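You operate a simulated robot arm through the tools that you are given. There is no shell and no other tool.

You run a simulated two-armed robot. Do the job below in one go: nothing can be reset, and whatever is moved stays where it is left.

TASK
Put the steel mould that says "95" from the bare side of the blue-marked table on the left half of the grey work bench and the steel mould that says "29" on the bare side of the yellow-marked table. Take the long corner mould that says "59" from the bare side of the yellow-marked table and leave it on the top of the green-marked table. Put two of the orange cups from the bare side of the yellow-marked table on the top of the green-marked table. Open the blue-marked table drawer, fetch the grey rubber pad from the top of the yellow-marked table and set it in the inside of the blue-marked table drawer, then shut the drawer. Put one of the yellow pads from the top of the green-marked table on the top of the rolling drum. The order is free. Set down upright: orange cup.

Only the result counts: the job must be done as asked and must still hold three seconds after the hand-in. Knocking over, shifting, dropping, spilling or breaking anything else fails it.

THE ROBOT
Two 7-joint arms with two-finger parallel grippers on one trunk, on a base that drives. Base frame: it is fixed to the floor where the robot stands at the start and does not move with it; the origin is under the middle of the robot, x ahead of it, y to its left, z up. Units: cm, degrees, N and s.
The left shoulder is at the start at [5, 16.5, 110.5], the right one opposite. With the tool pointing down near the work surface each hand reaches from about 20 to 68 cm from the robot's upright axis, wherever it stands, measured 20 degrees to its own side. Places, roughly: bare side of the yellow-marked table [60, -110, 80]; blue-marked table drawer [200, 70, 60]; grey rubber pad (5x5x2 cm) [80, -190, 80]; inside of the blue-marked table drawer [190, 70, 60]; left half of the grey work bench [120, 290, 80]; long corner mould [50, -150, 75]; orange cup [50, -150, 75]; orange cup (5x5x5 cm) [70, -190, 80]; orange cup (8x8x11 cm) [50, -150, 80]; steel mould [50, 50, 75]; top of the green-marked table [120, -360, 80]; top of the rolling drum [600, -230, 70]; yellow pad (6x10x4 cm) [190, -340, 80]; yellow pad (7x10x4 cm) [170, -300, 80]. Payload 3.91 kg a hand.
Tool frame (each hand has its own): the origin (TCP) lies between the finger pads and is the grasp point; the fingertips stand 3 cm ahead of it; z points along the fingers, y is the line along which they close. Largest opening 11 cm; finger width 2, thickness 1; the body of the gripper, 4.8 by 11.2 cm, starts 5.5 cm behind the TCP.
Orientation is that of the tool frame in the base frame, as a unit quaternion [x, y, z, w]. With the fingers straight down and closing along the base's y, the tool's x points along the base's -x, its y along +y and its z along -z.

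THE INTERFACE
- The arms move only by the tool nudge_tool. It takes "left_targets", "right_targets" or both (then of equal length, played together; a hand with none holds still); each is a list of rows, each a list of 3 entries, a list of its own where there are three numbers: the shift along the base's x, y, z in cm, then the turn, a rotation vector about the base's x, y, z in degrees, then the closure, from 0 (fully open) to 1 (shut). In form: [[[x, y, z], [ax, ay, az], gripper], ...]. A call has 1 to 20 rows; each row shifts and turns the commanded pose from where the row before left it. Each row takes 0.2 s and may step no farther than 5 cm and 8.6 degrees from the row before; otherwise, or with a gripper value out of range, the whole call is refused. Where a pose cannot be reached the arm comes as near as it can. A force on the tool above 40 N (or 10 N above the force at the start of the call, whichever is more), or a blocked arm, ends the call early, and 0.2 s more pass. Each finger travels about 4.5 cm/s and halts on what it meets, pressing with about 33 N; the grip force reading is that of the motor and also rises with nothing between the fingers. The clock runs only during rows and for 0.2 s after the last one: add rows that do not move to give the fingers time. The reply holds the time, the measured pose of the TCP, the force on the tool along the base axes, the opening and the grip force, in the units named above and with some noise, with the torque about the TCP (base axes, N m) and any sound that the robot's microphone picked up.
- Cameras (640 x 400 px; columns grow to the right, rows downward): "scene" is now at [12.06, 4.61, 127.45]; the picture's right is [0.30, -0.95, 0.00], its down [-0.56, -0.18, -0.81] and it looks along [0.77, 0.24, -0.59] (base axes); focal length 258 px, centre (320, 200). "left" rides on the left gripper at [7.2, -1.7, -10.3] in its tool frame; the picture's right is [0.23, 0.97, 0.00], its down [-0.76, 0.18, -0.62] and it looks along [-0.61, 0.14, 0.78] (tool axes); focal length 222 px, centre (320, 200). "right" rides on the right gripper at [7.2, 1.7, -10.3] in its tool frame; the picture's right is [-0.23, 0.97, 0.00], its down [-0.76, -0.18, -0.62] and it looks along [-0.61, -0.14, 0.78] (tool axes); focal length 222 px, centre (320, 200). There is no depth. A picture from a camera that has moved, and an enlarged one, comes with that camera's place and axes in the base frame and with its lens. The place of the scene camera against the robot may be out by one fixed shift of up to 2.5 cm in any direction.
- capture(camera): a new picture of that camera. The clock stands still meanwhile.
- slide_trunk(by): slides the trunk up (or, below 0, down) by that many cm; the arms and the scene camera ride with it, the base frame stays. It gives what a move gives, with no picture.
- drive_base(legs): drives the robot by 1 to 6 legs, each [ahead, left, turn to the left] in cm, cm and degrees, along the robot's own axes; the way and the turn of a leg run together, so that a leg with both is an arc; at most 150 cm and 180 degrees a leg. The arms and the cameras ride along, it lands a little off, and it stops where it bumps. It gives what a move gives.
- pan_tilt(pan, tilt): turns the head with the scene camera to pan (to the left, within 80 degrees either way) and tilt (down, from -29 to 69), counted from straight ahead of the robot. It gives what a move gives.
- inspect(camera, box): a new picture of the part [left, top, right, bottom] of that camera's present view, enlarged. The clock stands still meanwhile.
- hand_in(): hands the job in; it is judged then, once.

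Nothing tells you exact positions but the pictures and the camera data. Unless the task says otherwise, let go and move clear before handing in.

The tools are called after "Call:" by a JSON object that holds its "name" and its "arguments". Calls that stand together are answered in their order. nudge_tool: Moves the arms, as the interface text tells. Its arguments: {"type":"object","properties":{"left_targets":{"type":"array","items":{"type":"array"}},"right_targets":{"type":"array","items":{"type":"array"}}},"required":[]} The other tools are called the same way: slide_trunk (by) slides the trunk up or down; drive_base (legs) drives the base; pan_tilt (pan, tilt) turns the head that bears the scene camera; capture (camera) takes a picture; inspect (camera, box) takes an enlarged picture of a part of a camera's view; hand_in () hands the job in.

At the start:

```text
t: 0.0
left_tcp_pos: [34.83, 45.14, 105.32]
left_tcp_rot: [-0.001, 1.0, 0.001, 0.001]
left_wrist_force: [0.5, -0.2, 0.1]
left_wrist_torque: [0.02, 0.02, 0.01]
left_opening: 10.99
left_gripper_force: 0.1
right_tcp_pos: [34.8, 4.58, 108.09]
right_tcp_rot: [-0.001, 1.0, 0.0, 0.001]
right_wrist_force: [0.5, -0.5, -0.5]
right_wrist_torque: [0.02, -0.03, -0.01]
right_opening: 10.99
right_gripper_force: 0.0
trunk travel left (down, up): [-32.5, 17.8]
robot x, y, heading: [0.07, -0.33, 0.0]
head pan, tilt: [17.4, 35.8]
```

scene: 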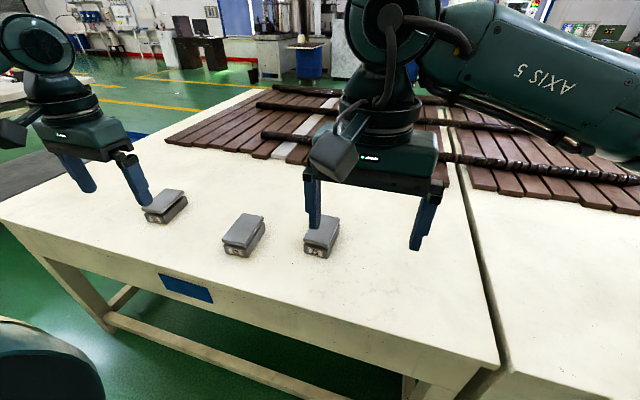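
right: 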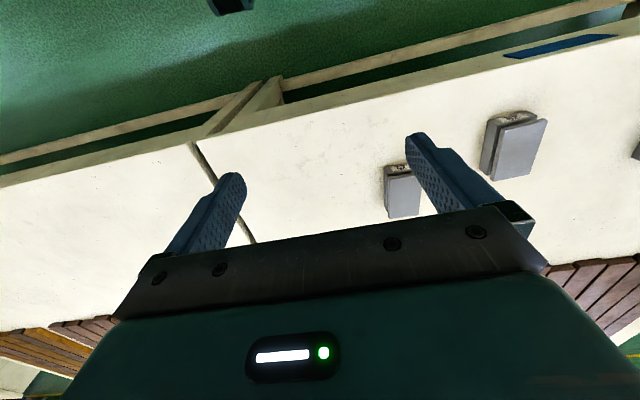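
left: 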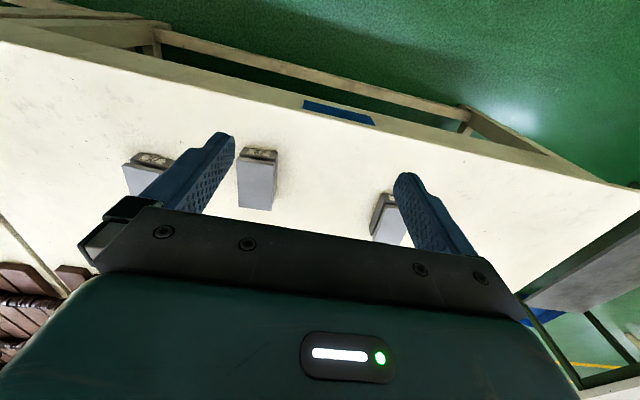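

I see three steel moulds on the bare side of the blue-marked table in front of me, with number plates facing the robot. I'll zoom in to read their numbers and look around first.

Call:
{"name": "inspect", "arguments": {"camera": "scene", "box": [130, 180, 210, 230]}}

Call:
{"name": "inspect", "arguments": {"camera": "scene", "box": [210, 205, 290, 265]}}

Call:
{"name": "inspect", "arguments": {"camera": "scene", "box": [290, 205, 370, 265]}}

Call:
{"name": "inspect", "arguments": {"camera": "left", "box": [110, 130, 290, 220]}}

```text
8.00 times, centred on (170, 205) of scene
camera zoom: at [12.06, 4.61, 127.45], right [0.3, -0.95, 0.0], down [-0.56, -0.18, -0.81], along [0.77, 0.24, -0.59], focal length 2068 px, centre (1520, 160)
```

zoom: 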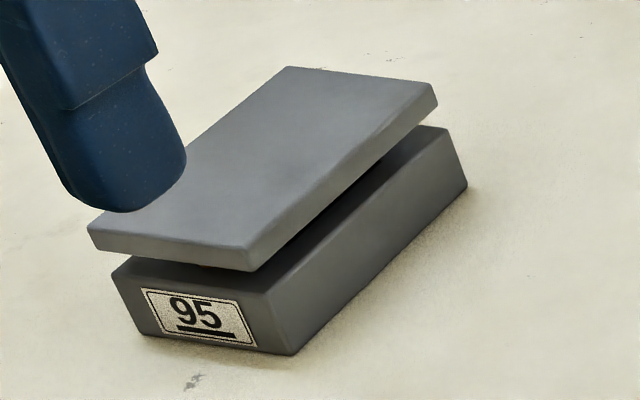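

```text
6.67 times, centred on (250, 235) of scene
camera zoom: at [12.06, 4.61, 127.45], right [0.3, -0.95, 0.0], down [-0.56, -0.18, -0.81], along [0.77, 0.24, -0.59], focal length 1724 px, centre (787, -33)
```

zoom: 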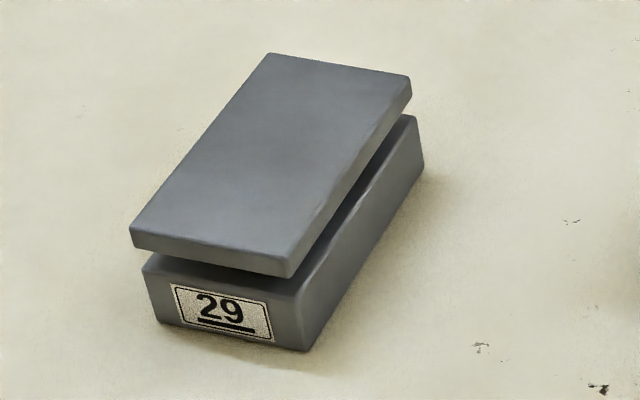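

```text
6.67 times, centred on (330, 235) of scene
camera zoom: at [12.06, 4.61, 127.45], right [0.3, -0.95, 0.0], down [-0.56, -0.18, -0.81], along [0.77, 0.24, -0.59], focal length 1724 px, centre (253, -33)
```

zoom: 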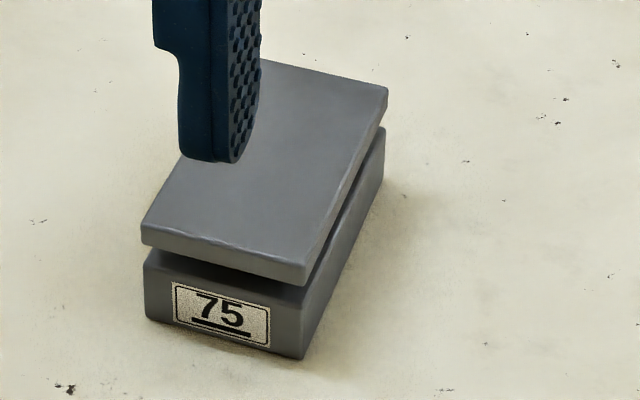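

```text
3.56 times, centred on (200, 175) of left
camera zoom: at [27.51, 43.56, 115.6], right [-0.23, 0.97, 0.0], down [0.76, 0.18, 0.62], along [0.61, 0.14, -0.78], focal length 790 px, centre (747, 289)
```

zoom: 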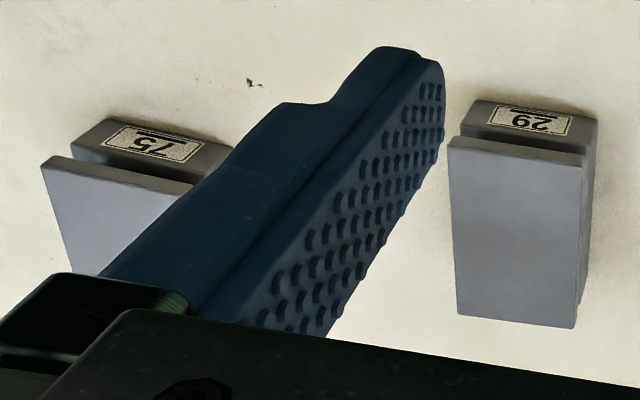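

The left mould reads 95, the middle 29 and the right 75. I'll turn the head to survey the rest of the room.

Call:
{"name": "pan_tilt", "arguments": {"pan": -60, "tilt": 25}}

Call:
{"name": "capture", "arguments": {"camera": "scene"}}

Call:
{"name": "pan_tilt", "arguments": {"pan": 70, "tilt": 15}}

Call:
{"name": "capture", "arguments": {"camera": "scene"}}

Call:
{"name": "pan_tilt", "arguments": {"pan": 0, "tilt": 10}}

Call:
{"name": "capture", "arguments": {"camera": "scene"}}

```text
t: 1.5
left_tcp_pos: [34.92, 45.26, 105.39]
left_tcp_rot: [-0.001, 1.0, 0.001, 0.0]
left_wrist_force: [-0.4, -0.3, 0.0]
left_wrist_torque: [0.02, -0.02, -0.01]
left_opening: 10.98
left_gripper_force: 0.1
right_tcp_pos: [35.07, 4.63, 108.07]
right_tcp_rot: [0.001, 1.0, -0.001, 0.0]
right_wrist_force: [0.5, 0.0, 0.3]
right_wrist_torque: [-0.02, 0.01, -0.01]
right_opening: 11.01
right_gripper_force: 0.0
trunk travel left (down, up): [-32.5, 17.8]
robot x, y, heading: [0.11, -0.2, -0.3]
head pan, tilt: [-60.0, 25.0]
```

```text
taken
camera scene: at [8.31, -5.99, 129.15], right [-0.87, -0.5, 0.0], down [-0.21, 0.37, -0.91], along [0.45, -0.78, -0.42], focal length 258 px, centre (320, 200)
```

scene: 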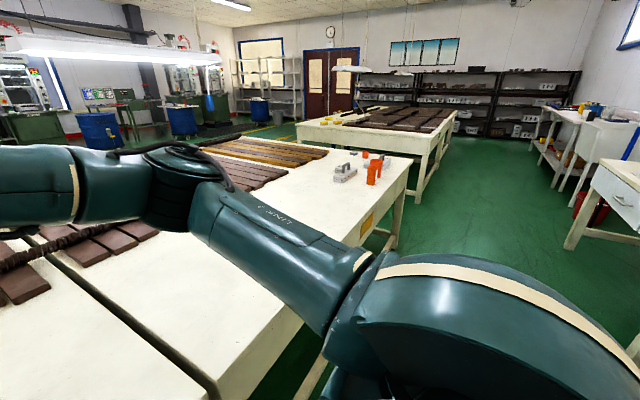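

```text
t: 3.6
left_tcp_pos: [34.69, 45.15, 105.31]
left_tcp_rot: [-0.001, 1.0, 0.001, 0.001]
left_wrist_force: [0.1, -0.2, -0.6]
left_wrist_torque: [0.02, 0.04, -0.05]
left_opening: 10.98
left_gripper_force: 0.1
right_tcp_pos: [34.9, 4.62, 108.04]
right_tcp_rot: [0.0, 1.0, 0.001, 0.0]
right_wrist_force: [0.2, -0.5, 0.2]
right_wrist_torque: [0.0, -0.02, -0.02]
right_opening: 11.0
right_gripper_force: 0.0
trunk travel left (down, up): [-32.5, 17.8]
robot x, y, heading: [-0.41, 0.05, 0.2]
head pan, tilt: [70.0, 15.0]
```

```text
taken
camera scene: at [6.9, 10.77, 130.78], right [0.94, -0.34, 0.0], down [-0.09, -0.24, -0.97], along [0.33, 0.91, -0.26], focal length 258 px, centre (320, 200)
```

scene: 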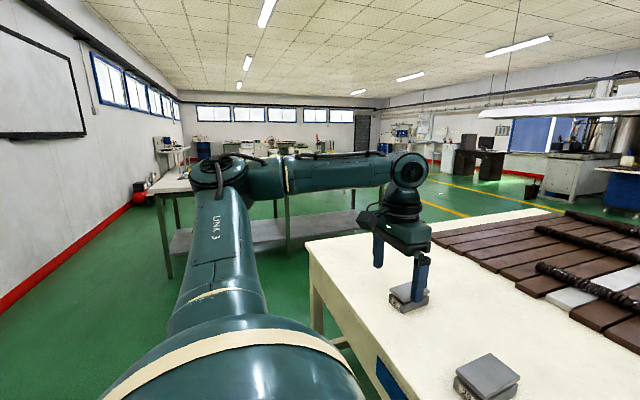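

```text
t: 5.0
left_tcp_pos: [34.79, 45.29, 105.4]
left_tcp_rot: [-0.001, 1.0, 0.001, 0.001]
left_wrist_force: [-0.4, 0.4, 0.5]
left_wrist_torque: [0.02, 0.0, -0.01]
left_opening: 10.98
left_gripper_force: 0.0
right_tcp_pos: [34.9, 4.52, 108.09]
right_tcp_rot: [0.0, 1.0, 0.0, 0.0]
right_wrist_force: [0.7, 1.2, -0.1]
right_wrist_torque: [0.01, 0.02, -0.01]
right_opening: 11.0
right_gripper_force: 0.2
trunk travel left (down, up): [-32.5, 17.8]
robot x, y, heading: [0.27, 0.01, -0.1]
head pan, tilt: [0.0, 10.0]
```

```text
taken
camera scene: at [13.0, 2.0, 131.59], right [0.0, -1.0, 0.0], down [-0.17, 0.0, -0.98], along [0.98, 0.0, -0.17], focal length 258 px, centre (320, 200)
```

scene: 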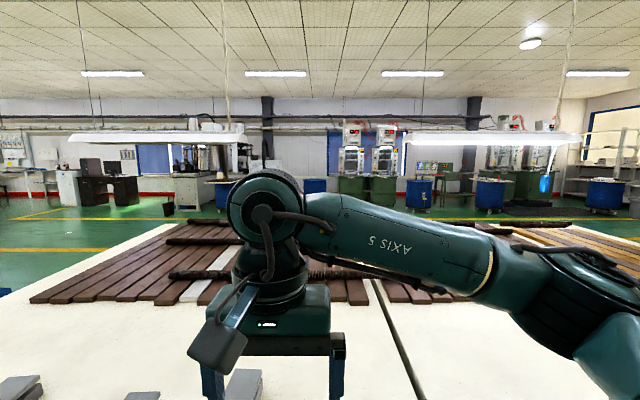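

The blue table lies right ahead (near edge around x≈40, y from -20 to 111), the yellow table to its right, the green one beyond, and the grey bench far left. I'll drive left about 30 cm so that the left hand is near mould 95 and the right hand near mould 29, then look again.

Call:
{"name": "drive_base", "arguments": {"legs": [[0, 30, 0]]}}

Call:
{"name": "pan_tilt", "arguments": {"pan": 10, "tilt": 45}}

Call:
{"name": "capture", "arguments": {"camera": "scene"}}

Call:
{"name": "capture", "arguments": {"camera": "left"}}

Call:
{"name": "capture", "arguments": {"camera": "right"}}

```text
t: 8.2
left_tcp_pos: [34.93, 75.19, 105.38]
left_tcp_rot: [0.0, 1.0, 0.001, 0.001]
left_wrist_force: [-0.6, 0.0, -0.3]
left_wrist_torque: [0.01, 0.03, -0.04]
left_opening: 11.0
left_gripper_force: 0.2
right_tcp_pos: [34.91, 34.55, 108.1]
right_tcp_rot: [0.0, 1.0, 0.0, 0.0]
right_wrist_force: [0.1, -0.3, -0.3]
right_wrist_torque: [-0.01, 0.01, -0.02]
right_opening: 10.99
right_gripper_force: 0.2
trunk travel left (down, up): [-32.5, 17.8]
robot x, y, heading: [0.11, 30.11, -0.1]
head pan, tilt: [0.0, 10.0]
```

```text
t: 9.2
left_tcp_pos: [34.82, 75.16, 105.36]
left_tcp_rot: [-0.001, 1.0, 0.002, 0.001]
left_wrist_force: [-0.3, -0.3, 0.6]
left_wrist_torque: [0.0, -0.01, -0.01]
left_opening: 10.99
left_gripper_force: 0.0
right_tcp_pos: [35.01, 34.58, 108.09]
right_tcp_rot: [0.0, 1.0, -0.001, 0.0]
right_wrist_force: [0.3, -0.2, -1.1]
right_wrist_torque: [0.01, -0.01, 0.01]
right_opening: 11.02
right_gripper_force: 0.0
trunk travel left (down, up): [-32.5, 17.8]
robot x, y, heading: [0.02, 29.93, 0.0]
head pan, tilt: [10.0, 45.0]
```

```text
taken
camera scene: at [11.73, 33.39, 126.1], right [0.17, -0.98, 0.0], down [-0.7, -0.12, -0.71], along [0.7, 0.12, -0.71], focal length 258 px, centre (320, 200)
```

scene: 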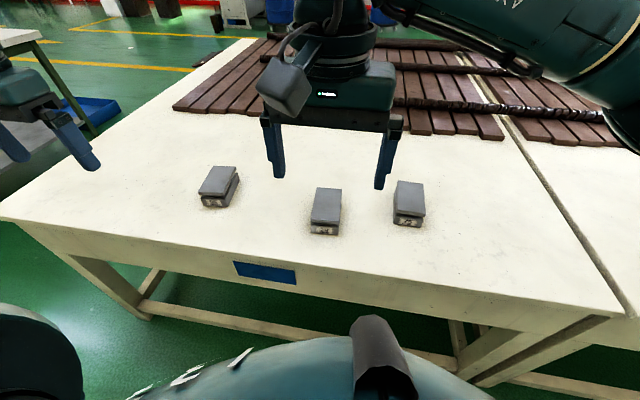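

```text
taken
camera left: at [27.56, 73.54, 115.6], right [-0.23, 0.97, 0.0], down [0.76, 0.18, 0.62], along [0.61, 0.14, -0.78], focal length 222 px, centre (320, 200)
```

left: 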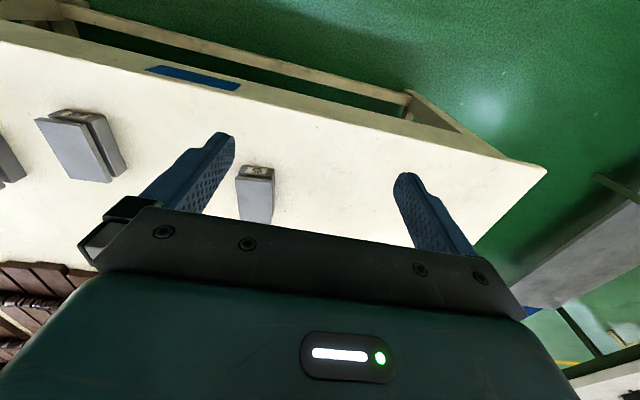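

```text
taken
camera right: at [27.77, 36.26, 118.33], right [0.23, 0.97, 0.0], down [0.76, -0.18, 0.62], along [0.61, -0.14, -0.78], focal length 222 px, centre (320, 200)
```

right: 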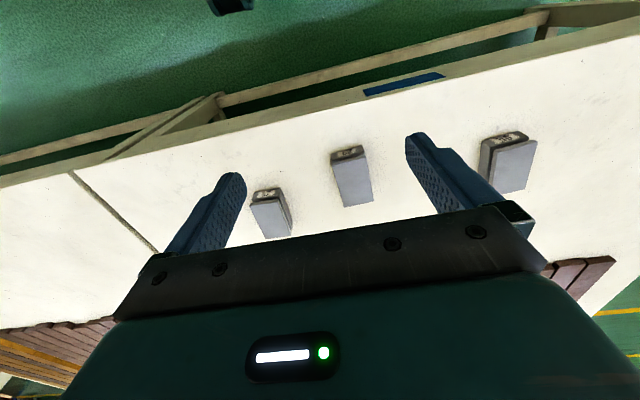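

Mould 95 now lies between the left hand's fingers in its camera view and mould 29 between the right hand's. I'll enlarge both views to measure exactly.

Call:
{"name": "inspect", "arguments": {"camera": "left", "box": [215, 150, 295, 230]}}

Call:
{"name": "inspect", "arguments": {"camera": "right", "box": [310, 130, 390, 220]}}

Call:
{"name": "inspect", "arguments": {"camera": "scene", "box": [180, 150, 260, 220]}}

Call:
{"name": "inspect", "arguments": {"camera": "scene", "box": [290, 170, 370, 240]}}

Call:
{"name": "inspect", "arguments": {"camera": "right", "box": [460, 110, 560, 210]}}

```text
5.00 times, centred on (255, 190) of left
camera zoom: at [27.56, 73.54, 115.6], right [-0.23, 0.97, 0.0], down [0.76, 0.18, 0.62], along [0.61, 0.14, -0.78], focal length 1111 px, centre (645, 250)
```

zoom: 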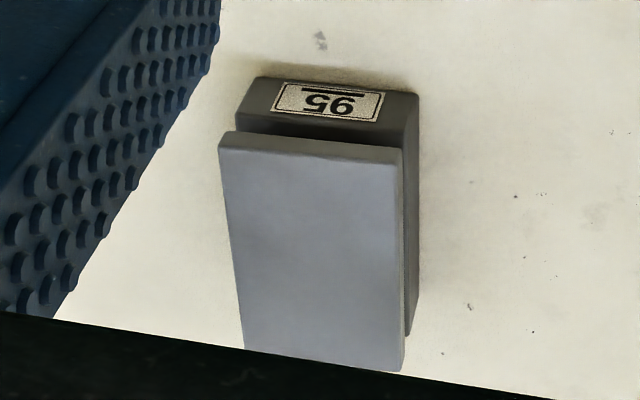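

```text
4.44 times, centred on (350, 175) of right
camera zoom: at [27.77, 36.26, 118.33], right [0.23, 0.97, 0.0], down [0.76, -0.18, 0.62], along [0.61, -0.14, -0.78], focal length 987 px, centre (187, 311)
```

zoom: 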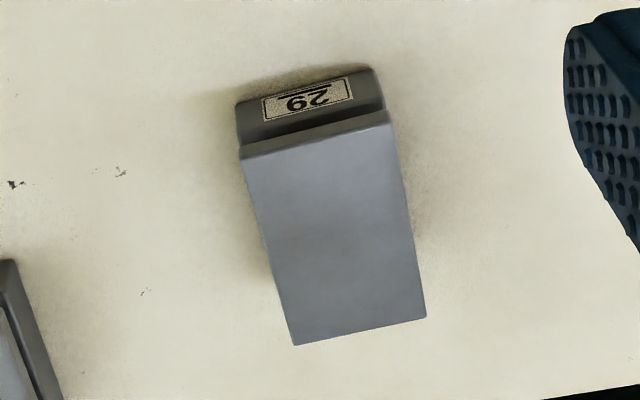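

```text
5.71 times, centred on (220, 185) of scene
camera zoom: at [11.73, 33.39, 126.1], right [0.17, -0.98, 0.0], down [-0.7, -0.12, -0.71], along [0.7, 0.12, -0.71], focal length 1477 px, centre (891, 286)
```

zoom: 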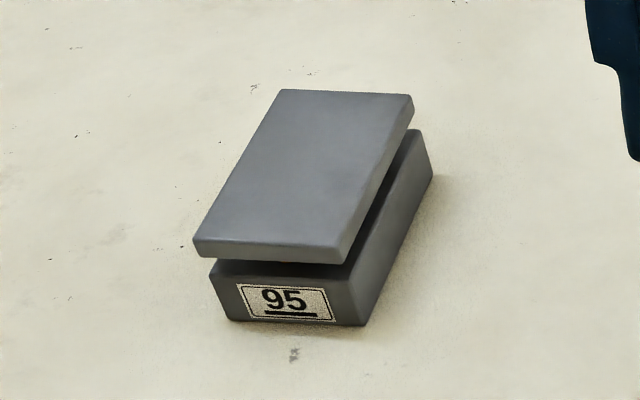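

```text
5.71 times, centred on (330, 205) of scene
camera zoom: at [11.73, 33.39, 126.1], right [0.17, -0.98, 0.0], down [-0.7, -0.12, -0.71], along [0.7, 0.12, -0.71], focal length 1477 px, centre (263, 171)
```

zoom: 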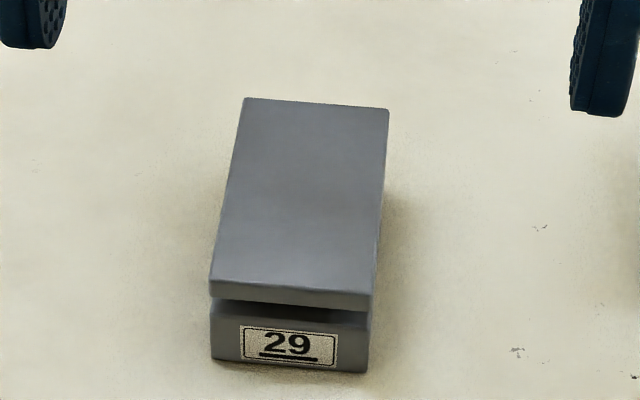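

```text
4.00 times, centred on (510, 160) of right
camera zoom: at [27.77, 36.26, 118.33], right [0.23, 0.97, 0.0], down [0.76, -0.18, 0.62], along [0.61, -0.14, -0.78], focal length 888 px, centre (-440, 360)
```

zoom: 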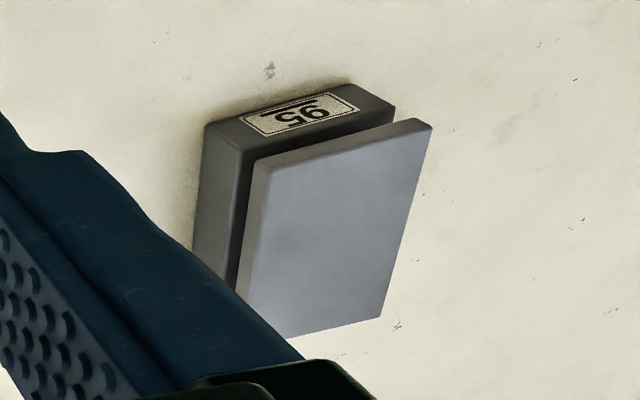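

Triangulating from both hand cameras, the table top is at about z 76.4; mould 95 is centred near (57.8, 67.4) and mould 29 near (54, 37.2), both about 6.4 wide and slightly turned. I'll look down to check how much room the base has before the table.

Call:
{"name": "pan_tilt", "arguments": {"pan": 0, "tilt": 69}}

Call:
{"name": "capture", "arguments": {"camera": "scene"}}

```text
t: 10.1
left_tcp_pos: [34.8, 75.28, 105.31]
left_tcp_rot: [-0.001, 1.0, 0.001, 0.001]
left_wrist_force: [-0.1, -0.9, -0.4]
left_wrist_torque: [0.02, -0.03, 0.03]
left_opening: 11.01
left_gripper_force: 0.1
right_tcp_pos: [35.12, 34.63, 108.15]
right_tcp_rot: [0.0, 1.0, -0.001, -0.001]
right_wrist_force: [0.8, -0.1, -0.3]
right_wrist_torque: [0.03, 0.01, -0.01]
right_opening: 11.0
right_gripper_force: 0.0
trunk travel left (down, up): [-32.5, 17.8]
robot x, y, heading: [0.32, 30.25, -0.1]
head pan, tilt: [0.0, 68.8]
```

```text
taken
camera scene: at [9.31, 31.99, 123.21], right [0.0, -1.0, 0.0], down [-0.93, 0.0, -0.36], along [0.36, 0.0, -0.93], focal length 258 px, centre (320, 200)
```

scene: 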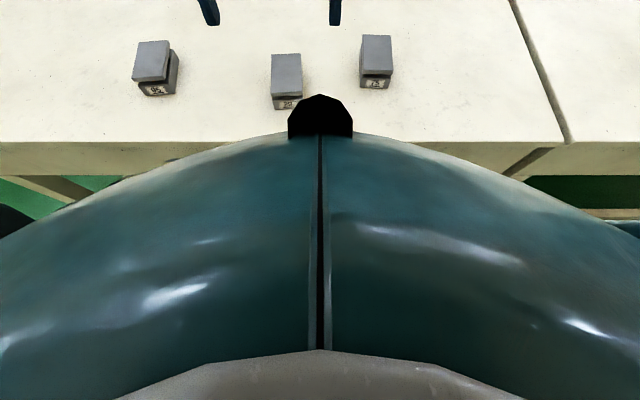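

The base keeps about its present distance, which leaves both moulds in reach. I'll bring both hands above their moulds, turned to fit them, and check with the hand cameras before going down.

Call:
{"name": "nudge_tool", "arguments": {"left_targets": [[[3.825, -1.3, -1.67], [0, 0, 1.08], 0], [[3.825, -1.3, -1.67], [0, 0, 1.08], 0], [[3.825, -1.3, -1.67], [0, 0, 1.08], 0], [[3.825, -1.3, -1.67], [0, 0, 1.08], 0], [[3.825, -1.3, -1.67], [0, 0, 1.08], 0], [[3.825, -1.3, -1.67], [0, 0, 1.08], 0], [[0, 0, 0], [0, 0, 0], 0]], "right_targets": [[[3.167, 0.433, -2.17], [0, 0, 0.42], 0], [[3.167, 0.433, -2.17], [0, 0, 0.42], 0], [[3.167, 0.433, -2.17], [0, 0, 0.42], 0], [[3.167, 0.433, -2.17], [0, 0, 0.42], 0], [[3.167, 0.433, -2.17], [0, 0, 0.42], 0], [[3.167, 0.433, -2.17], [0, 0, 0.42], 0], [[0, 0, 0], [0, 0, 0], 0]]}}

Call:
{"name": "capture", "arguments": {"camera": "left"}}

Call:
{"name": "capture", "arguments": {"camera": "right"}}

```text
t: 11.7
left_tcp_pos: [57.89, 67.38, 95.29]
left_tcp_rot: [-0.056, 0.998, 0.0, 0.001]
left_wrist_force: [0.6, 0.5, -0.6]
left_wrist_torque: [0.03, 0.02, 0.0]
left_opening: 11.01
left_gripper_force: 0.0
right_tcp_pos: [53.98, 37.28, 94.99]
right_tcp_rot: [-0.021, 1.0, 0.0, 0.0]
right_wrist_force: [-0.3, 0.6, 0.5]
right_wrist_torque: [0.01, 0.0, 0.03]
right_opening: 11.03
right_gripper_force: 0.1
trunk travel left (down, up): [-32.5, 17.8]
robot x, y, heading: [-0.03, 29.87, -0.0]
head pan, tilt: [0.0, 68.8]
```

```text
taken
camera left: at [50.78, 64.87, 105.53], right [-0.34, 0.94, 0.0], down [0.74, 0.26, 0.62], along [0.59, 0.21, -0.78], focal length 222 px, centre (320, 200)
```

left: 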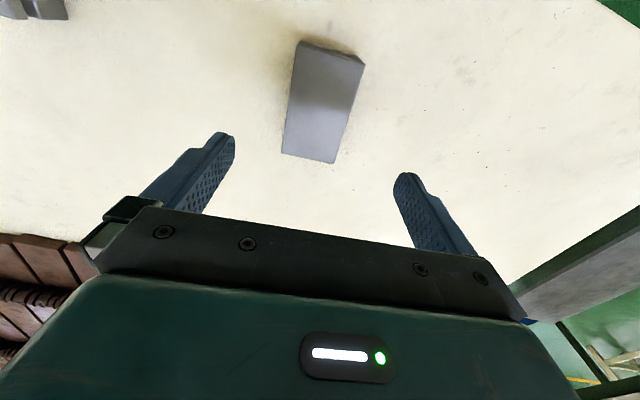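

```text
taken
camera right: at [46.76, 38.57, 105.25], right [0.18, 0.98, 0.0], down [0.77, -0.14, 0.62], along [0.61, -0.11, -0.78], focal length 222 px, centre (320, 200)
```

right: 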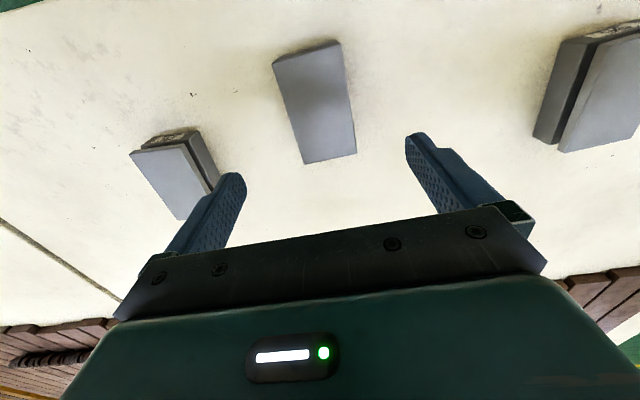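

Both hands are centred over their moulds. Going down to about z 80.6 and closing.

Call:
{"name": "nudge_tool", "arguments": {"left_targets": [[[0, 0, -3.675], [0, 0, 0], 0], [[0, 0, -3.675], [0, 0, 0], 0], [[0, 0, -3.675], [0, 0, 0], 0], [[0, 0, -3.675], [0, 0, 0], 0], [[0, 0, 0], [0, 0, 0], 0], [[0, 0, 0], [0, 0, 0], 1], [[0, 0, 0], [0, 0, 0], 1], [[0, 0, 0], [0, 0, 0], 1], [[0, 0, 0], [0, 0, 0], 1], [[0, 0, 0], [0, 0, 0], 1]], "right_targets": [[[0, 0, -3.6], [0, 0, 0], 0], [[0, 0, -3.6], [0, 0, 0], 0], [[0, 0, -3.6], [0, 0, 0], 0], [[0, 0, -3.6], [0, 0, 0], 0], [[0, 0, 0], [0, 0, 0], 0], [[0, 0, 0], [0, 0, 0], 1], [[0, 0, 0], [0, 0, 0], 1], [[0, 0, 0], [0, 0, 0], 1], [[0, 0, 0], [0, 0, 0], 1], [[0, 0, 0], [0, 0, 0], 1]]}}

Call:
{"name": "capture", "arguments": {"camera": "left"}}

Call:
{"name": "capture", "arguments": {"camera": "right"}}

```text
t: 13.9
left_tcp_pos: [54.53, 67.49, 82.76]
left_tcp_rot: [-0.057, 0.998, 0.0, 0.001]
left_wrist_force: [0.5, -2.1, 0.0]
left_wrist_torque: [-0.24, -0.18, -0.13]
left_opening: 6.61
left_gripper_force: 33.5
left hand out of reach, approached as far as the arm can: row 2, 3, 4
right_tcp_pos: [54.09, 37.14, 80.67]
right_tcp_rot: [-0.021, 1.0, 0.0, -0.001]
right_wrist_force: [-1.9, 0.1, 0.4]
right_wrist_torque: [0.09, -0.17, 0.02]
right_opening: 6.6
right_gripper_force: 33.4
trunk travel left (down, up): [-32.5, 17.8]
robot x, y, heading: [-0.11, 30.12, -0.3]
head pan, tilt: [0.0, 68.8]
```

```text
taken
camera left: at [47.27, 65.11, 93.06], right [-0.34, 0.94, 0.0], down [0.73, 0.26, 0.63], along [0.59, 0.21, -0.78], focal length 222 px, centre (320, 200)
```

left: 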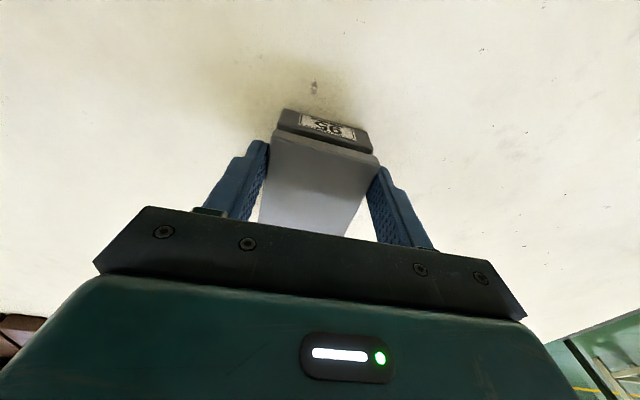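

```text
taken
camera right: at [46.71, 38.5, 90.85], right [0.18, 0.98, 0.0], down [0.77, -0.14, 0.62], along [0.61, -0.11, -0.78], focal length 222 px, centre (320, 200)
```

right: 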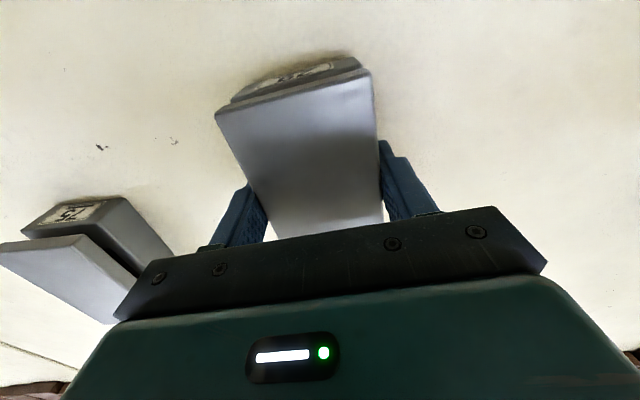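

The right hand holds mould 29 well, but the left arm ran out of reach and only grips the near end of mould 95. I'll release 95, raise both hands and move the base a bit further left for a proper grasp.

Call:
{"name": "nudge_tool", "arguments": {"left_targets": [[[0, 0, 0], [0, 0, 0], 0], [[0, 0, 0], [0, 0, 0], 0], [[0, 0, 0], [0, 0, 0], 0], [[0, 0, 0], [0, 0, 0], 0], [[0, 0, 3], [0, 0, 0], 0], [[0, 0, 3], [0, 0, 0], 0], [[0, 0, 3], [0, 0, 0], 0], [[0, 0, 3], [0, 0, 0], 0], [[0, 0, 0], [0, 0, 0], 0]], "right_targets": [[[0, 0, 0], [0, 0, 0], 1], [[0, 0, 0], [0, 0, 0], 1], [[0, 0, 0], [0, 0, 0], 1], [[0, 0, 0], [0, 0, 0], 1], [[0, 0, 3], [0, 0, 0], 1], [[0, 0, 3], [0, 0, 0], 1], [[0, 0, 3], [0, 0, 0], 1], [[0, 0, 3], [0, 0, 0], 1], [[0, 0, 0], [0, 0, 0], 1]]}}

Call:
{"name": "capture", "arguments": {"camera": "left"}}

Call:
{"name": "capture", "arguments": {"camera": "right"}}

```text
t: 15.9
left_tcp_pos: [54.44, 67.68, 94.94]
left_tcp_rot: [-0.056, 0.998, 0.0, 0.0]
left_wrist_force: [-0.3, -0.3, 0.2]
left_wrist_torque: [0.0, 0.01, -0.02]
left_opening: 11.01
left_gripper_force: 0.0
right_tcp_pos: [53.88, 37.19, 92.73]
right_tcp_rot: [-0.022, 1.0, 0.0, -0.001]
right_wrist_force: [-0.6, -0.8, -5.3]
right_wrist_torque: [0.02, 0.0, 0.0]
right_opening: 6.56
right_gripper_force: 33.3
trunk travel left (down, up): [-32.5, 17.8]
robot x, y, heading: [0.09, 29.8, 0.0]
head pan, tilt: [0.0, 68.8]
```

```text
taken
camera left: at [47.35, 65.2, 105.1], right [-0.34, 0.94, 0.0], down [0.74, 0.26, 0.62], along [0.59, 0.21, -0.78], focal length 222 px, centre (320, 200)
```

left: 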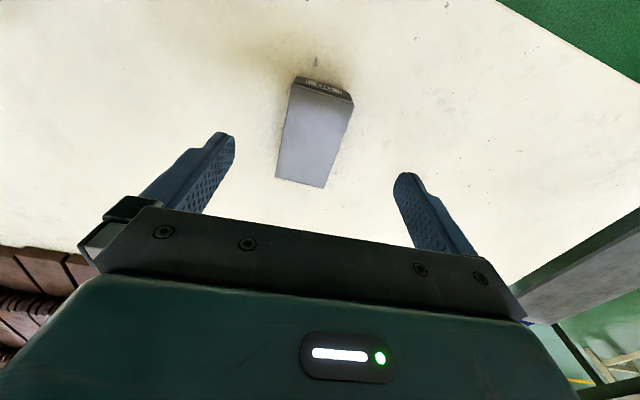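

```text
taken
camera right: at [46.68, 38.55, 102.89], right [0.18, 0.98, 0.0], down [0.77, -0.14, 0.62], along [0.61, -0.12, -0.78], focal length 222 px, centre (320, 200)
```

right: 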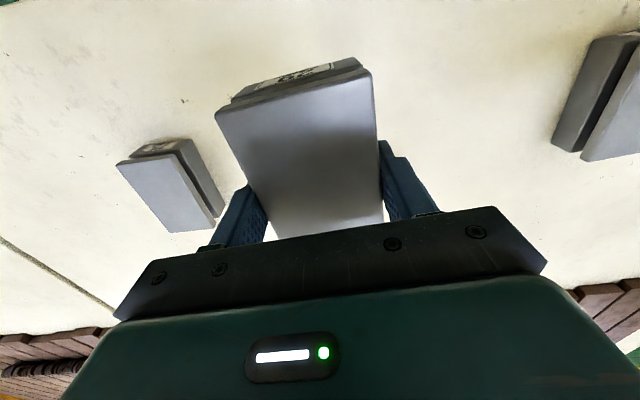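

Mould 29 is lifted safely (about 0.5 kg). Now driving 12 cm left.

Call:
{"name": "drive_base", "arguments": {"legs": [[0, 12, 0]]}}

```text
t: 17.6
left_tcp_pos: [54.44, 79.5, 94.94]
left_tcp_rot: [-0.056, 0.998, 0.0, 0.001]
left_wrist_force: [-0.3, 0.0, -0.5]
left_wrist_torque: [0.02, -0.04, -0.01]
left_opening: 11.0
left_gripper_force: 0.0
right_tcp_pos: [53.91, 49.07, 92.66]
right_tcp_rot: [-0.021, 1.0, -0.001, 0.0]
right_wrist_force: [-0.1, -0.2, -5.1]
right_wrist_torque: [0.01, 0.01, -0.01]
right_opening: 6.57
right_gripper_force: 32.9
trunk travel left (down, up): [-32.5, 17.8]
robot x, y, heading: [-0.17, 41.95, 0.1]
head pan, tilt: [0.0, 68.8]
```

Call:
{"name": "nudge_tool", "arguments": {"left_targets": [[[1.07, -3.93, 0], [0, 0, 0], 0], [[1.07, -3.93, 0], [0, 0, 0], 0], [[1.07, -3.93, 0], [0, 0, 0], 0], [[0, 0, -3], [0, 0, 0], 0], [[0, 0, -2], [0, 0, 0], 0], [[0, 0, 0], [0, 0, 0], 0]], "right_targets": [[[0, -2, 1], [0, 0, 0], 1], [[0, -2, 1], [0, 0, 0], 1], [[0, -2, 1], [0, 0, 0], 1], [[0, 0, 0], [0, 0, 0], 1], [[0, 0, 0], [0, 0, 0], 1], [[0, 0, 0], [0, 0, 0], 1]]}}

Call:
{"name": "capture", "arguments": {"camera": "left"}}

```text
t: 19.0
left_tcp_pos: [55.67, 68.64, 90.38]
left_tcp_rot: [-0.056, 0.998, 0.0, 0.001]
left_wrist_force: [-1.3, 0.0, -0.1]
left_wrist_torque: [0.02, 0.01, 0.02]
left_opening: 11.02
left_gripper_force: 0.1
left hand out of reach, approached as far as the arm can: row 3, 4, 5
right_tcp_pos: [54.0, 43.04, 95.53]
right_tcp_rot: [-0.021, 1.0, 0.0, -0.001]
right_wrist_force: [0.7, 0.4, -5.7]
right_wrist_torque: [0.01, 0.04, 0.0]
right_opening: 6.55
right_gripper_force: 33.2
trunk travel left (down, up): [-32.5, 17.8]
robot x, y, heading: [0.15, 42.14, -0.2]
head pan, tilt: [0.0, 68.8]
```

```text
taken
camera left: at [48.62, 66.18, 100.59], right [-0.34, 0.94, 0.0], down [0.73, 0.26, 0.63], along [0.59, 0.21, -0.78], focal length 222 px, centre (320, 200)
```

left: 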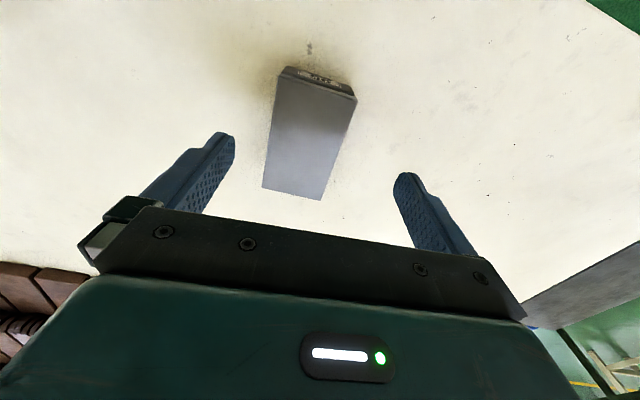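

The arm stops about 2 cm short. I'll raise the left hand a bit and creep the base 6 cm forward (the table edge is about 40 cm from the axis, so there is room).

Call:
{"name": "drive_base", "arguments": {"legs": [[6, 0, 0]]}}

Call:
{"name": "capture", "arguments": {"camera": "left"}}

```text
t: 20.0
left_tcp_pos: [61.76, 68.64, 90.39]
left_tcp_rot: [-0.056, 0.998, 0.0, 0.001]
left_wrist_force: [-0.6, 0.7, -0.8]
left_wrist_torque: [0.0, 0.02, 0.02]
left_opening: 11.0
left_gripper_force: 0.2
right_tcp_pos: [60.01, 43.15, 95.45]
right_tcp_rot: [-0.022, 1.0, 0.001, -0.001]
right_wrist_force: [0.0, -0.4, -5.8]
right_wrist_torque: [0.02, 0.02, 0.01]
right_opening: 6.57
right_gripper_force: 33.3
trunk travel left (down, up): [-32.5, 17.8]
robot x, y, heading: [5.7, 41.73, 0.0]
head pan, tilt: [0.0, 68.8]
```

```text
taken
camera left: at [54.63, 66.19, 100.58], right [-0.34, 0.94, 0.0], down [0.74, 0.26, 0.62], along [0.59, 0.21, -0.78], focal length 222 px, centre (320, 200)
```

left: 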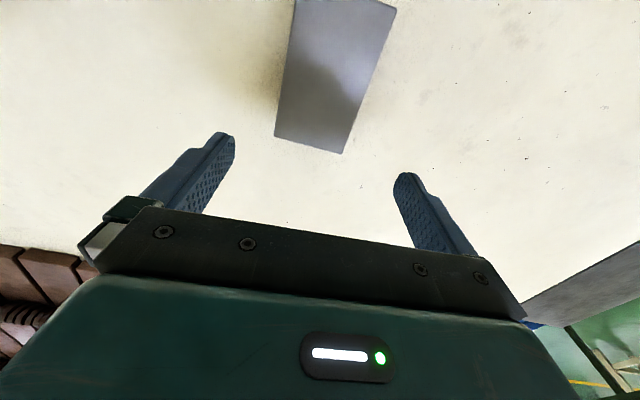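

Call:
{"name": "nudge_tool", "arguments": {"left_targets": [[[-4.1, -0.9, 0], [0, 0, 0], 0], [[0, 0, -3.3], [0, 0, 0], 0], [[0, 0, -3.3], [0, 0, 0], 0], [[0, 0, -3.2], [0, 0, 0], 0], [[0, 0, 0], [0, 0, 0], 0]]}}

Call:
{"name": "capture", "arguments": {"camera": "left"}}

```text
t: 21.2
left_tcp_pos: [56.26, 68.58, 81.84]
left_tcp_rot: [-0.057, 0.998, -0.001, 0.002]
left_wrist_force: [-0.1, -0.1, 0.3]
left_wrist_torque: [-0.02, 0.04, 0.02]
left_opening: 11.01
left_gripper_force: 0.0
left hand out of reach, approached as far as the arm can: row 4
right_tcp_pos: [59.93, 43.08, 95.52]
right_tcp_rot: [-0.02, 1.0, 0.0, 0.0]
right_wrist_force: [0.0, 0.2, -6.4]
right_wrist_torque: [0.02, -0.01, 0.04]
right_opening: 6.57
right_gripper_force: 33.2
trunk travel left (down, up): [-32.5, 17.8]
robot x, y, heading: [6.1, 41.79, 0.2]
head pan, tilt: [0.0, 68.8]
```

```text
taken
camera left: at [49.15, 66.12, 92.12], right [-0.34, 0.94, 0.0], down [0.73, 0.26, 0.63], along [0.59, 0.21, -0.78], focal length 222 px, centre (320, 200)
```

left: 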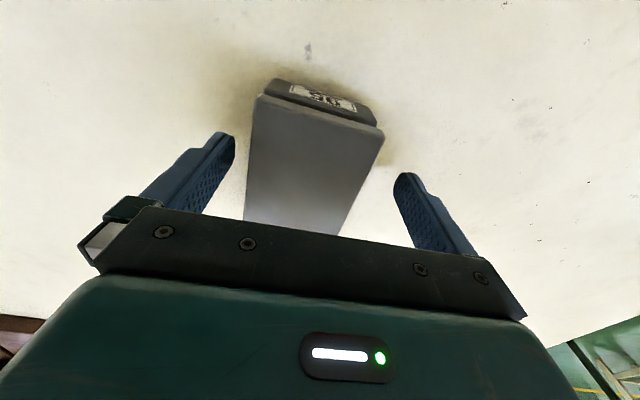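

The arm is within 1.2 cm of the grasp height and well placed; sliding the trunk down 1.2 cm brings it exactly there (mould 29 in the other hand stays high). Then I close.

Call:
{"name": "slide_trunk", "arguments": {"by": -1.2}}

Call:
{"name": "nudge_tool", "arguments": {"left_targets": [[[0, -0.4, 0], [0, 0, 0], 0], [[0, 0, 0], [0, 0, 0], 1], [[0, 0, 0], [0, 0, 0], 1], [[0, 0, 0], [0, 0, 0], 1], [[0, 0, 0], [0, 0, 0], 1], [[0, 0, 0], [0, 0, 0], 1]]}}

Call:
{"name": "capture", "arguments": {"camera": "left"}}

```text
t: 21.8
left_tcp_pos: [56.2, 68.52, 80.71]
left_tcp_rot: [-0.057, 0.998, 0.0, 0.002]
left_wrist_force: [-0.5, -0.1, -0.6]
left_wrist_torque: [-0.02, -0.02, -0.01]
left_opening: 11.01
left_gripper_force: 0.1
right_tcp_pos: [59.78, 43.07, 94.32]
right_tcp_rot: [-0.022, 1.0, 0.001, 0.0]
right_wrist_force: [0.4, 0.5, -5.7]
right_wrist_torque: [0.0, 0.04, 0.02]
right_opening: 6.58
right_gripper_force: 33.0
trunk travel left (down, up): [-31.3, 19.0]
robot x, y, heading: [6.02, 42.13, -0.2]
head pan, tilt: [0.0, 68.8]
```

```text
t: 23.2
left_tcp_pos: [56.17, 68.18, 80.82]
left_tcp_rot: [-0.056, 0.998, -0.001, 0.002]
left_wrist_force: [0.1, -2.3, 1.1]
left_wrist_torque: [0.0, 0.13, 0.02]
left_opening: 6.7
left_gripper_force: 33.2
right_tcp_pos: [59.88, 43.11, 94.34]
right_tcp_rot: [-0.02, 1.0, 0.0, 0.001]
right_wrist_force: [0.6, 0.8, -5.6]
right_wrist_torque: [-0.01, 0.04, 0.01]
right_opening: 6.59
right_gripper_force: 32.7
trunk travel left (down, up): [-31.3, 19.0]
robot x, y, heading: [5.57, 41.77, -0.1]
head pan, tilt: [0.0, 68.8]
```

```text
taken
camera left: at [49.06, 65.78, 91.03], right [-0.34, 0.94, 0.0], down [0.73, 0.26, 0.63], along [0.59, 0.21, -0.78], focal length 222 px, centre (320, 200)
```

left: 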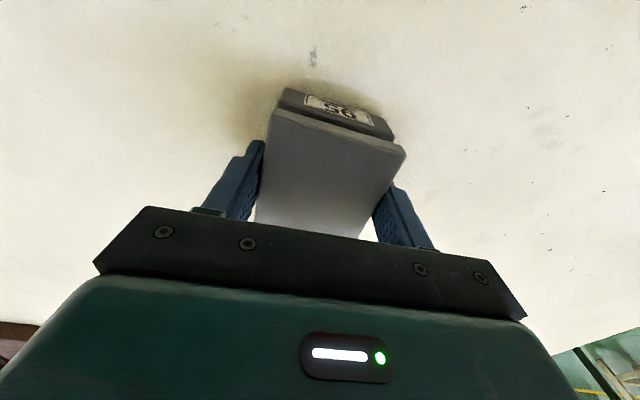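

Mould 95 is gripped. I'll lift it and draw both hands in for driving.

Call:
{"name": "nudge_tool", "arguments": {"left_targets": [[[0, 0, 3], [0, 0, 0], 1], [[0, 0, 4], [0, 0, 0], 1], [[0, 0, 4], [0, 0, 0], 1], [[0, 0, 4], [0, 0, 0], 1], [[-3.5, 1, 2], [0, 0, 0], 1], [[-3.5, 1, 2], [0, 0, 0], 1], [[-3.5, 1, 1], [0, 0, 0], 1], [[-3.5, 1, 1], [0, 0, 0], 1], [[0, 0, 0], [0, 0, 0], 1]], "right_targets": [[[0, 0, 0], [0, 0, 0], 1], [[0, -1, 1], [0, 0, 0], 1], [[0, -1, 1], [0, 0, 0], 1], [[0, -1, 1], [0, 0, 0], 1], [[-4, -1, 1], [0, 0, 0], 1], [[-4, -1, 1], [0, 0, 0], 1], [[-4, -1, 1], [0, 0, 0], 1], [[-4, -1, 1], [0, 0, 0], 1], [[0, 0, 0], [0, 0, 0], 1]]}}

Call:
{"name": "capture", "arguments": {"camera": "left"}}

```text
t: 25.2
left_tcp_pos: [42.27, 72.27, 101.72]
left_tcp_rot: [-0.057, 0.998, -0.001, 0.001]
left_wrist_force: [-0.2, 1.0, -4.5]
left_wrist_torque: [0.01, 0.1, 0.01]
left_opening: 6.68
left_gripper_force: 33.1
right_tcp_pos: [43.98, 36.05, 101.38]
right_tcp_rot: [-0.021, 1.0, 0.0, -0.001]
right_wrist_force: [0.2, -0.2, -4.8]
right_wrist_torque: [0.01, -0.02, 0.01]
right_opening: 6.58
right_gripper_force: 32.8
trunk travel left (down, up): [-31.3, 19.0]
robot x, y, heading: [6.11, 41.76, -0.2]
head pan, tilt: [0.0, 68.8]
```

```text
taken
camera left: at [35.19, 69.8, 111.95], right [-0.34, 0.94, 0.0], down [0.73, 0.26, 0.62], along [0.59, 0.21, -0.78], focal length 222 px, centre (320, 200)
```

left: 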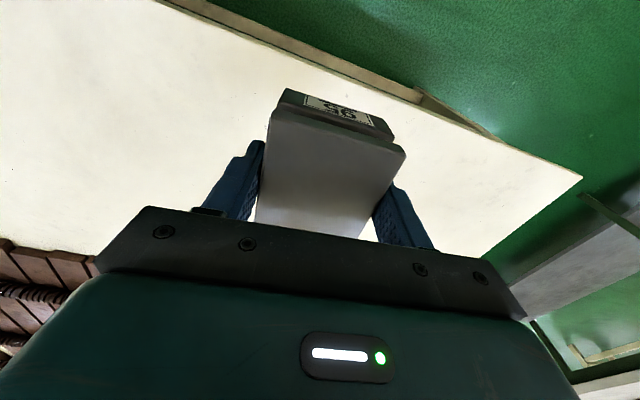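

Both moulds are held. I'll back off a little and look left at the grey work bench.

Call:
{"name": "drive_base", "arguments": {"legs": [[-10, 0, 0]]}}

Call:
{"name": "pan_tilt", "arguments": {"pan": 75, "tilt": 15}}

Call:
{"name": "capture", "arguments": {"camera": "scene"}}

Call:
{"name": "pan_tilt", "arguments": {"pan": 45, "tilt": 15}}

Call:
{"name": "capture", "arguments": {"camera": "scene"}}

```text
t: 26.4
left_tcp_pos: [32.24, 72.17, 101.75]
left_tcp_rot: [-0.056, 0.998, -0.001, 0.001]
left_wrist_force: [-0.7, 1.1, -4.4]
left_wrist_torque: [-0.04, 0.08, -0.02]
left_opening: 6.69
left_gripper_force: 32.5
right_tcp_pos: [33.8, 36.15, 101.37]
right_tcp_rot: [-0.021, 1.0, 0.001, 0.001]
right_wrist_force: [0.0, 0.5, -5.3]
right_wrist_torque: [0.01, -0.01, -0.02]
right_opening: 6.54
right_gripper_force: 33.1
trunk travel left (down, up): [-31.3, 19.0]
robot x, y, heading: [-4.1, 41.94, -0.4]
head pan, tilt: [0.0, 68.8]
```

```text
t: 27.8
left_tcp_pos: [32.36, 72.25, 101.73]
left_tcp_rot: [-0.056, 0.998, -0.001, 0.002]
left_wrist_force: [0.3, 0.7, -6.4]
left_wrist_torque: [0.03, 0.12, 0.01]
left_opening: 6.65
left_gripper_force: 33.1
right_tcp_pos: [33.86, 36.15, 101.45]
right_tcp_rot: [-0.021, 1.0, -0.001, 0.0]
right_wrist_force: [-0.4, 0.0, -5.6]
right_wrist_torque: [-0.02, 0.05, 0.03]
right_opening: 6.58
right_gripper_force: 33.2
trunk travel left (down, up): [-31.3, 19.0]
robot x, y, heading: [-4.13, 42.05, 0.2]
head pan, tilt: [75.0, 15.0]
```

```text
taken
camera scene: at [2.21, 52.97, 129.56], right [0.97, -0.26, 0.0], down [-0.07, -0.25, -0.97], along [0.25, 0.93, -0.26], focal length 258 px, centre (320, 200)
```

scene: 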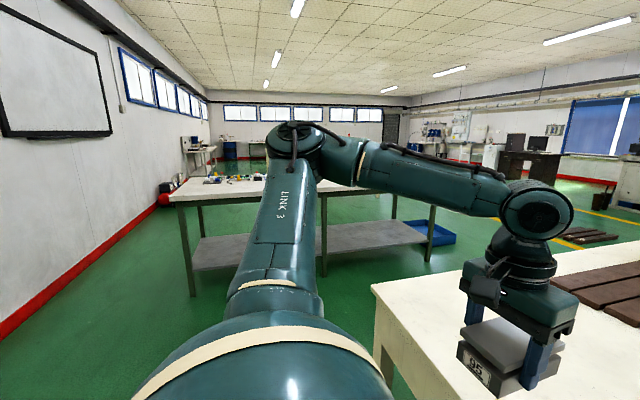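

```text
t: 28.8
left_tcp_pos: [32.33, 72.22, 101.74]
left_tcp_rot: [-0.057, 0.998, -0.001, 0.002]
left_wrist_force: [0.3, -0.2, -5.0]
left_wrist_torque: [0.0, 0.13, -0.02]
left_opening: 6.7
left_gripper_force: 32.7
right_tcp_pos: [33.8, 36.12, 101.32]
right_tcp_rot: [-0.021, 1.0, 0.0, -0.001]
right_wrist_force: [-0.5, 0.3, -6.0]
right_wrist_torque: [-0.01, -0.01, 0.02]
right_opening: 6.6
right_gripper_force: 33.4
trunk travel left (down, up): [-31.3, 19.0]
robot x, y, heading: [-4.19, 41.91, -0.1]
head pan, tilt: [45.0, 15.0]
```

```text
taken
camera scene: at [6.38, 50.55, 129.57], right [0.71, -0.71, 0.0], down [-0.18, -0.18, -0.97], along [0.68, 0.68, -0.26], focal length 258 px, centre (320, 200)
```

scene: 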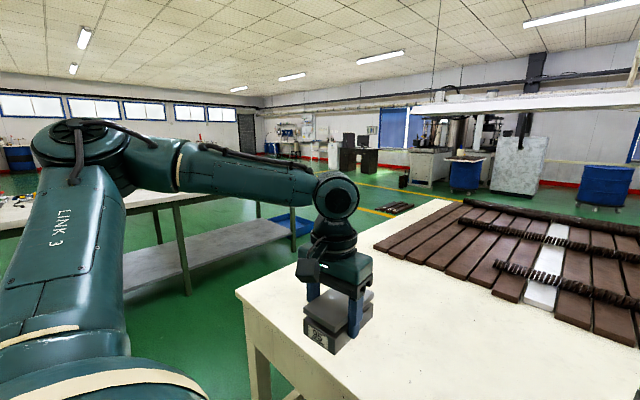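

The grey bench runs along x (about -55 to 175) with its near edge around y≈256; the given spot (120, 290) is in its +x half. I'll drive left, turn to face it, and shift along it to look.

Call:
{"name": "drive_base", "arguments": {"legs": [[0, 140, 0], [0, 0, 90]]}}

Call:
{"name": "pan_tilt", "arguments": {"pan": -30, "tilt": 20}}

Call:
{"name": "capture", "arguments": {"camera": "scene"}}

```text
t: 45.1
left_tcp_pos: [-33.75, 218.94, 101.8]
left_tcp_rot: [0.743, -0.669, -0.001, -0.001]
left_wrist_force: [-0.3, 0.1, -4.8]
left_wrist_torque: [-0.09, -0.02, -0.01]
left_opening: 6.6
left_gripper_force: 33.1
right_tcp_pos: [2.25, 220.24, 101.27]
right_tcp_rot: [0.719, -0.695, 0.001, 0.001]
right_wrist_force: [0.2, -0.1, -5.2]
right_wrist_torque: [-0.01, 0.0, -0.01]
right_opening: 6.57
right_gripper_force: 33.1
trunk travel left (down, up): [-31.3, 19.0]
robot x, y, heading: [-3.54, 182.54, 89.6]
head pan, tilt: [45.0, 15.0]
```

```text
t: 46.5
left_tcp_pos: [-33.78, 218.96, 101.68]
left_tcp_rot: [0.743, -0.669, -0.001, -0.002]
left_wrist_force: [-0.5, -0.9, -5.0]
left_wrist_torque: [-0.11, 0.0, 0.0]
left_opening: 6.61
left_gripper_force: 32.8
right_tcp_pos: [2.4, 220.17, 101.33]
right_tcp_rot: [0.719, -0.695, 0.001, 0.0]
right_wrist_force: [-0.1, 0.8, -5.5]
right_wrist_torque: [-0.03, -0.02, 0.02]
right_opening: 6.57
right_gripper_force: 33.5
trunk travel left (down, up): [-31.3, 19.0]
robot x, y, heading: [-4.16, 182.33, 89.3]
head pan, tilt: [-30.0, 20.0]
```

```text
taken
camera scene: at [1.68, 195.41, 128.75], right [0.86, -0.51, 0.0], down [-0.17, -0.3, -0.94], along [0.48, 0.81, -0.34], focal length 258 px, centre (320, 200)
```

scene: 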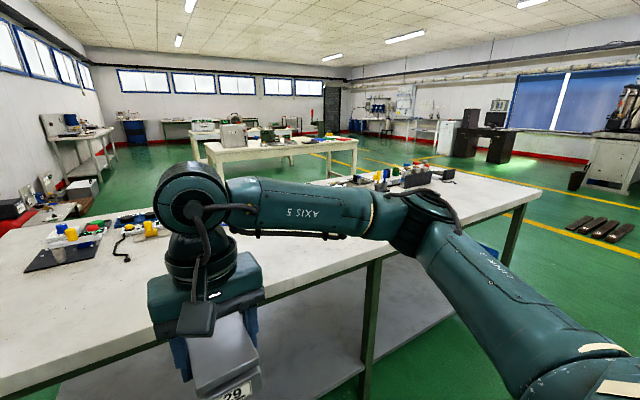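

The bench's front strip is bare; small items stand along its back. I'll shift along it to x≈105 and look again.

Call:
{"name": "drive_base", "arguments": {"legs": [[0, -110, 0.5]]}}

Call:
{"name": "pan_tilt", "arguments": {"pan": 10, "tilt": 30}}

Call:
{"name": "capture", "arguments": {"camera": "scene"}}

Call:
{"name": "capture", "arguments": {"camera": "left"}}

```text
t: 56.5
left_tcp_pos: [76.1, 218.19, 101.68]
left_tcp_rot: [0.747, -0.665, -0.001, -0.002]
left_wrist_force: [0.3, -0.2, -5.4]
left_wrist_torque: [-0.09, 0.03, -0.02]
left_opening: 6.6
left_gripper_force: 32.9
right_tcp_pos: [112.14, 219.9, 101.33]
right_tcp_rot: [0.723, -0.691, 0.0, 0.0]
right_wrist_force: [0.1, 0.5, -5.6]
right_wrist_torque: [0.01, -0.03, 0.01]
right_opening: 6.56
right_gripper_force: 33.1
trunk travel left (down, up): [-31.3, 19.0]
robot x, y, heading: [106.5, 182.1, 90.2]
head pan, tilt: [-30.0, 20.0]
```

```text
t: 57.6
left_tcp_pos: [76.15, 218.25, 101.78]
left_tcp_rot: [0.747, -0.665, 0.0, -0.002]
left_wrist_force: [-0.5, -0.2, -5.1]
left_wrist_torque: [-0.13, -0.03, -0.01]
left_opening: 6.58
left_gripper_force: 33.3
right_tcp_pos: [112.24, 219.73, 101.21]
right_tcp_rot: [0.723, -0.691, 0.001, 0.001]
right_wrist_force: [0.6, 0.2, -5.8]
right_wrist_torque: [0.03, -0.01, -0.02]
right_opening: 6.57
right_gripper_force: 33.3
trunk travel left (down, up): [-31.3, 19.0]
robot x, y, heading: [106.2, 182.09, 90.4]
head pan, tilt: [10.0, 30.0]
```

```text
taken
camera scene: at [105.69, 195.87, 127.15], right [0.98, 0.17, 0.0], down [0.09, -0.49, -0.87], along [-0.15, 0.85, -0.5], focal length 258 px, centre (320, 200)
```

scene: 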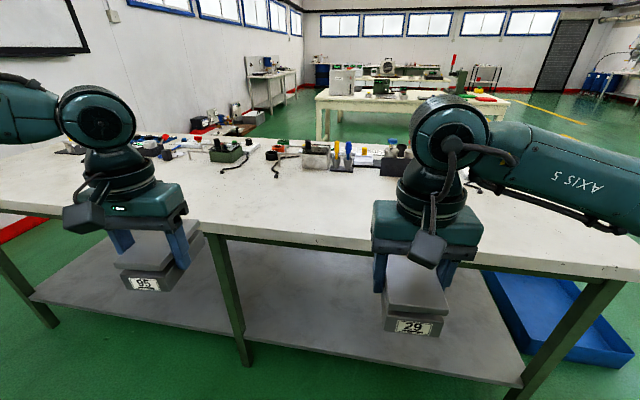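

```text
taken
camera left: at [78.56, 211.19, 111.96], right [-0.94, -0.34, 0.0], down [-0.27, 0.73, 0.63], along [-0.21, 0.59, -0.78], focal length 222 px, centre (320, 200)
```

left: 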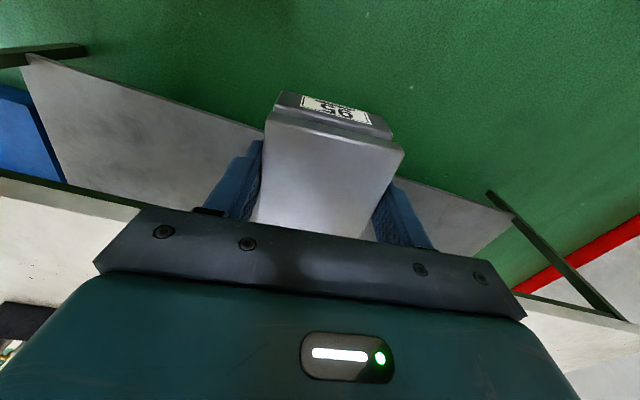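

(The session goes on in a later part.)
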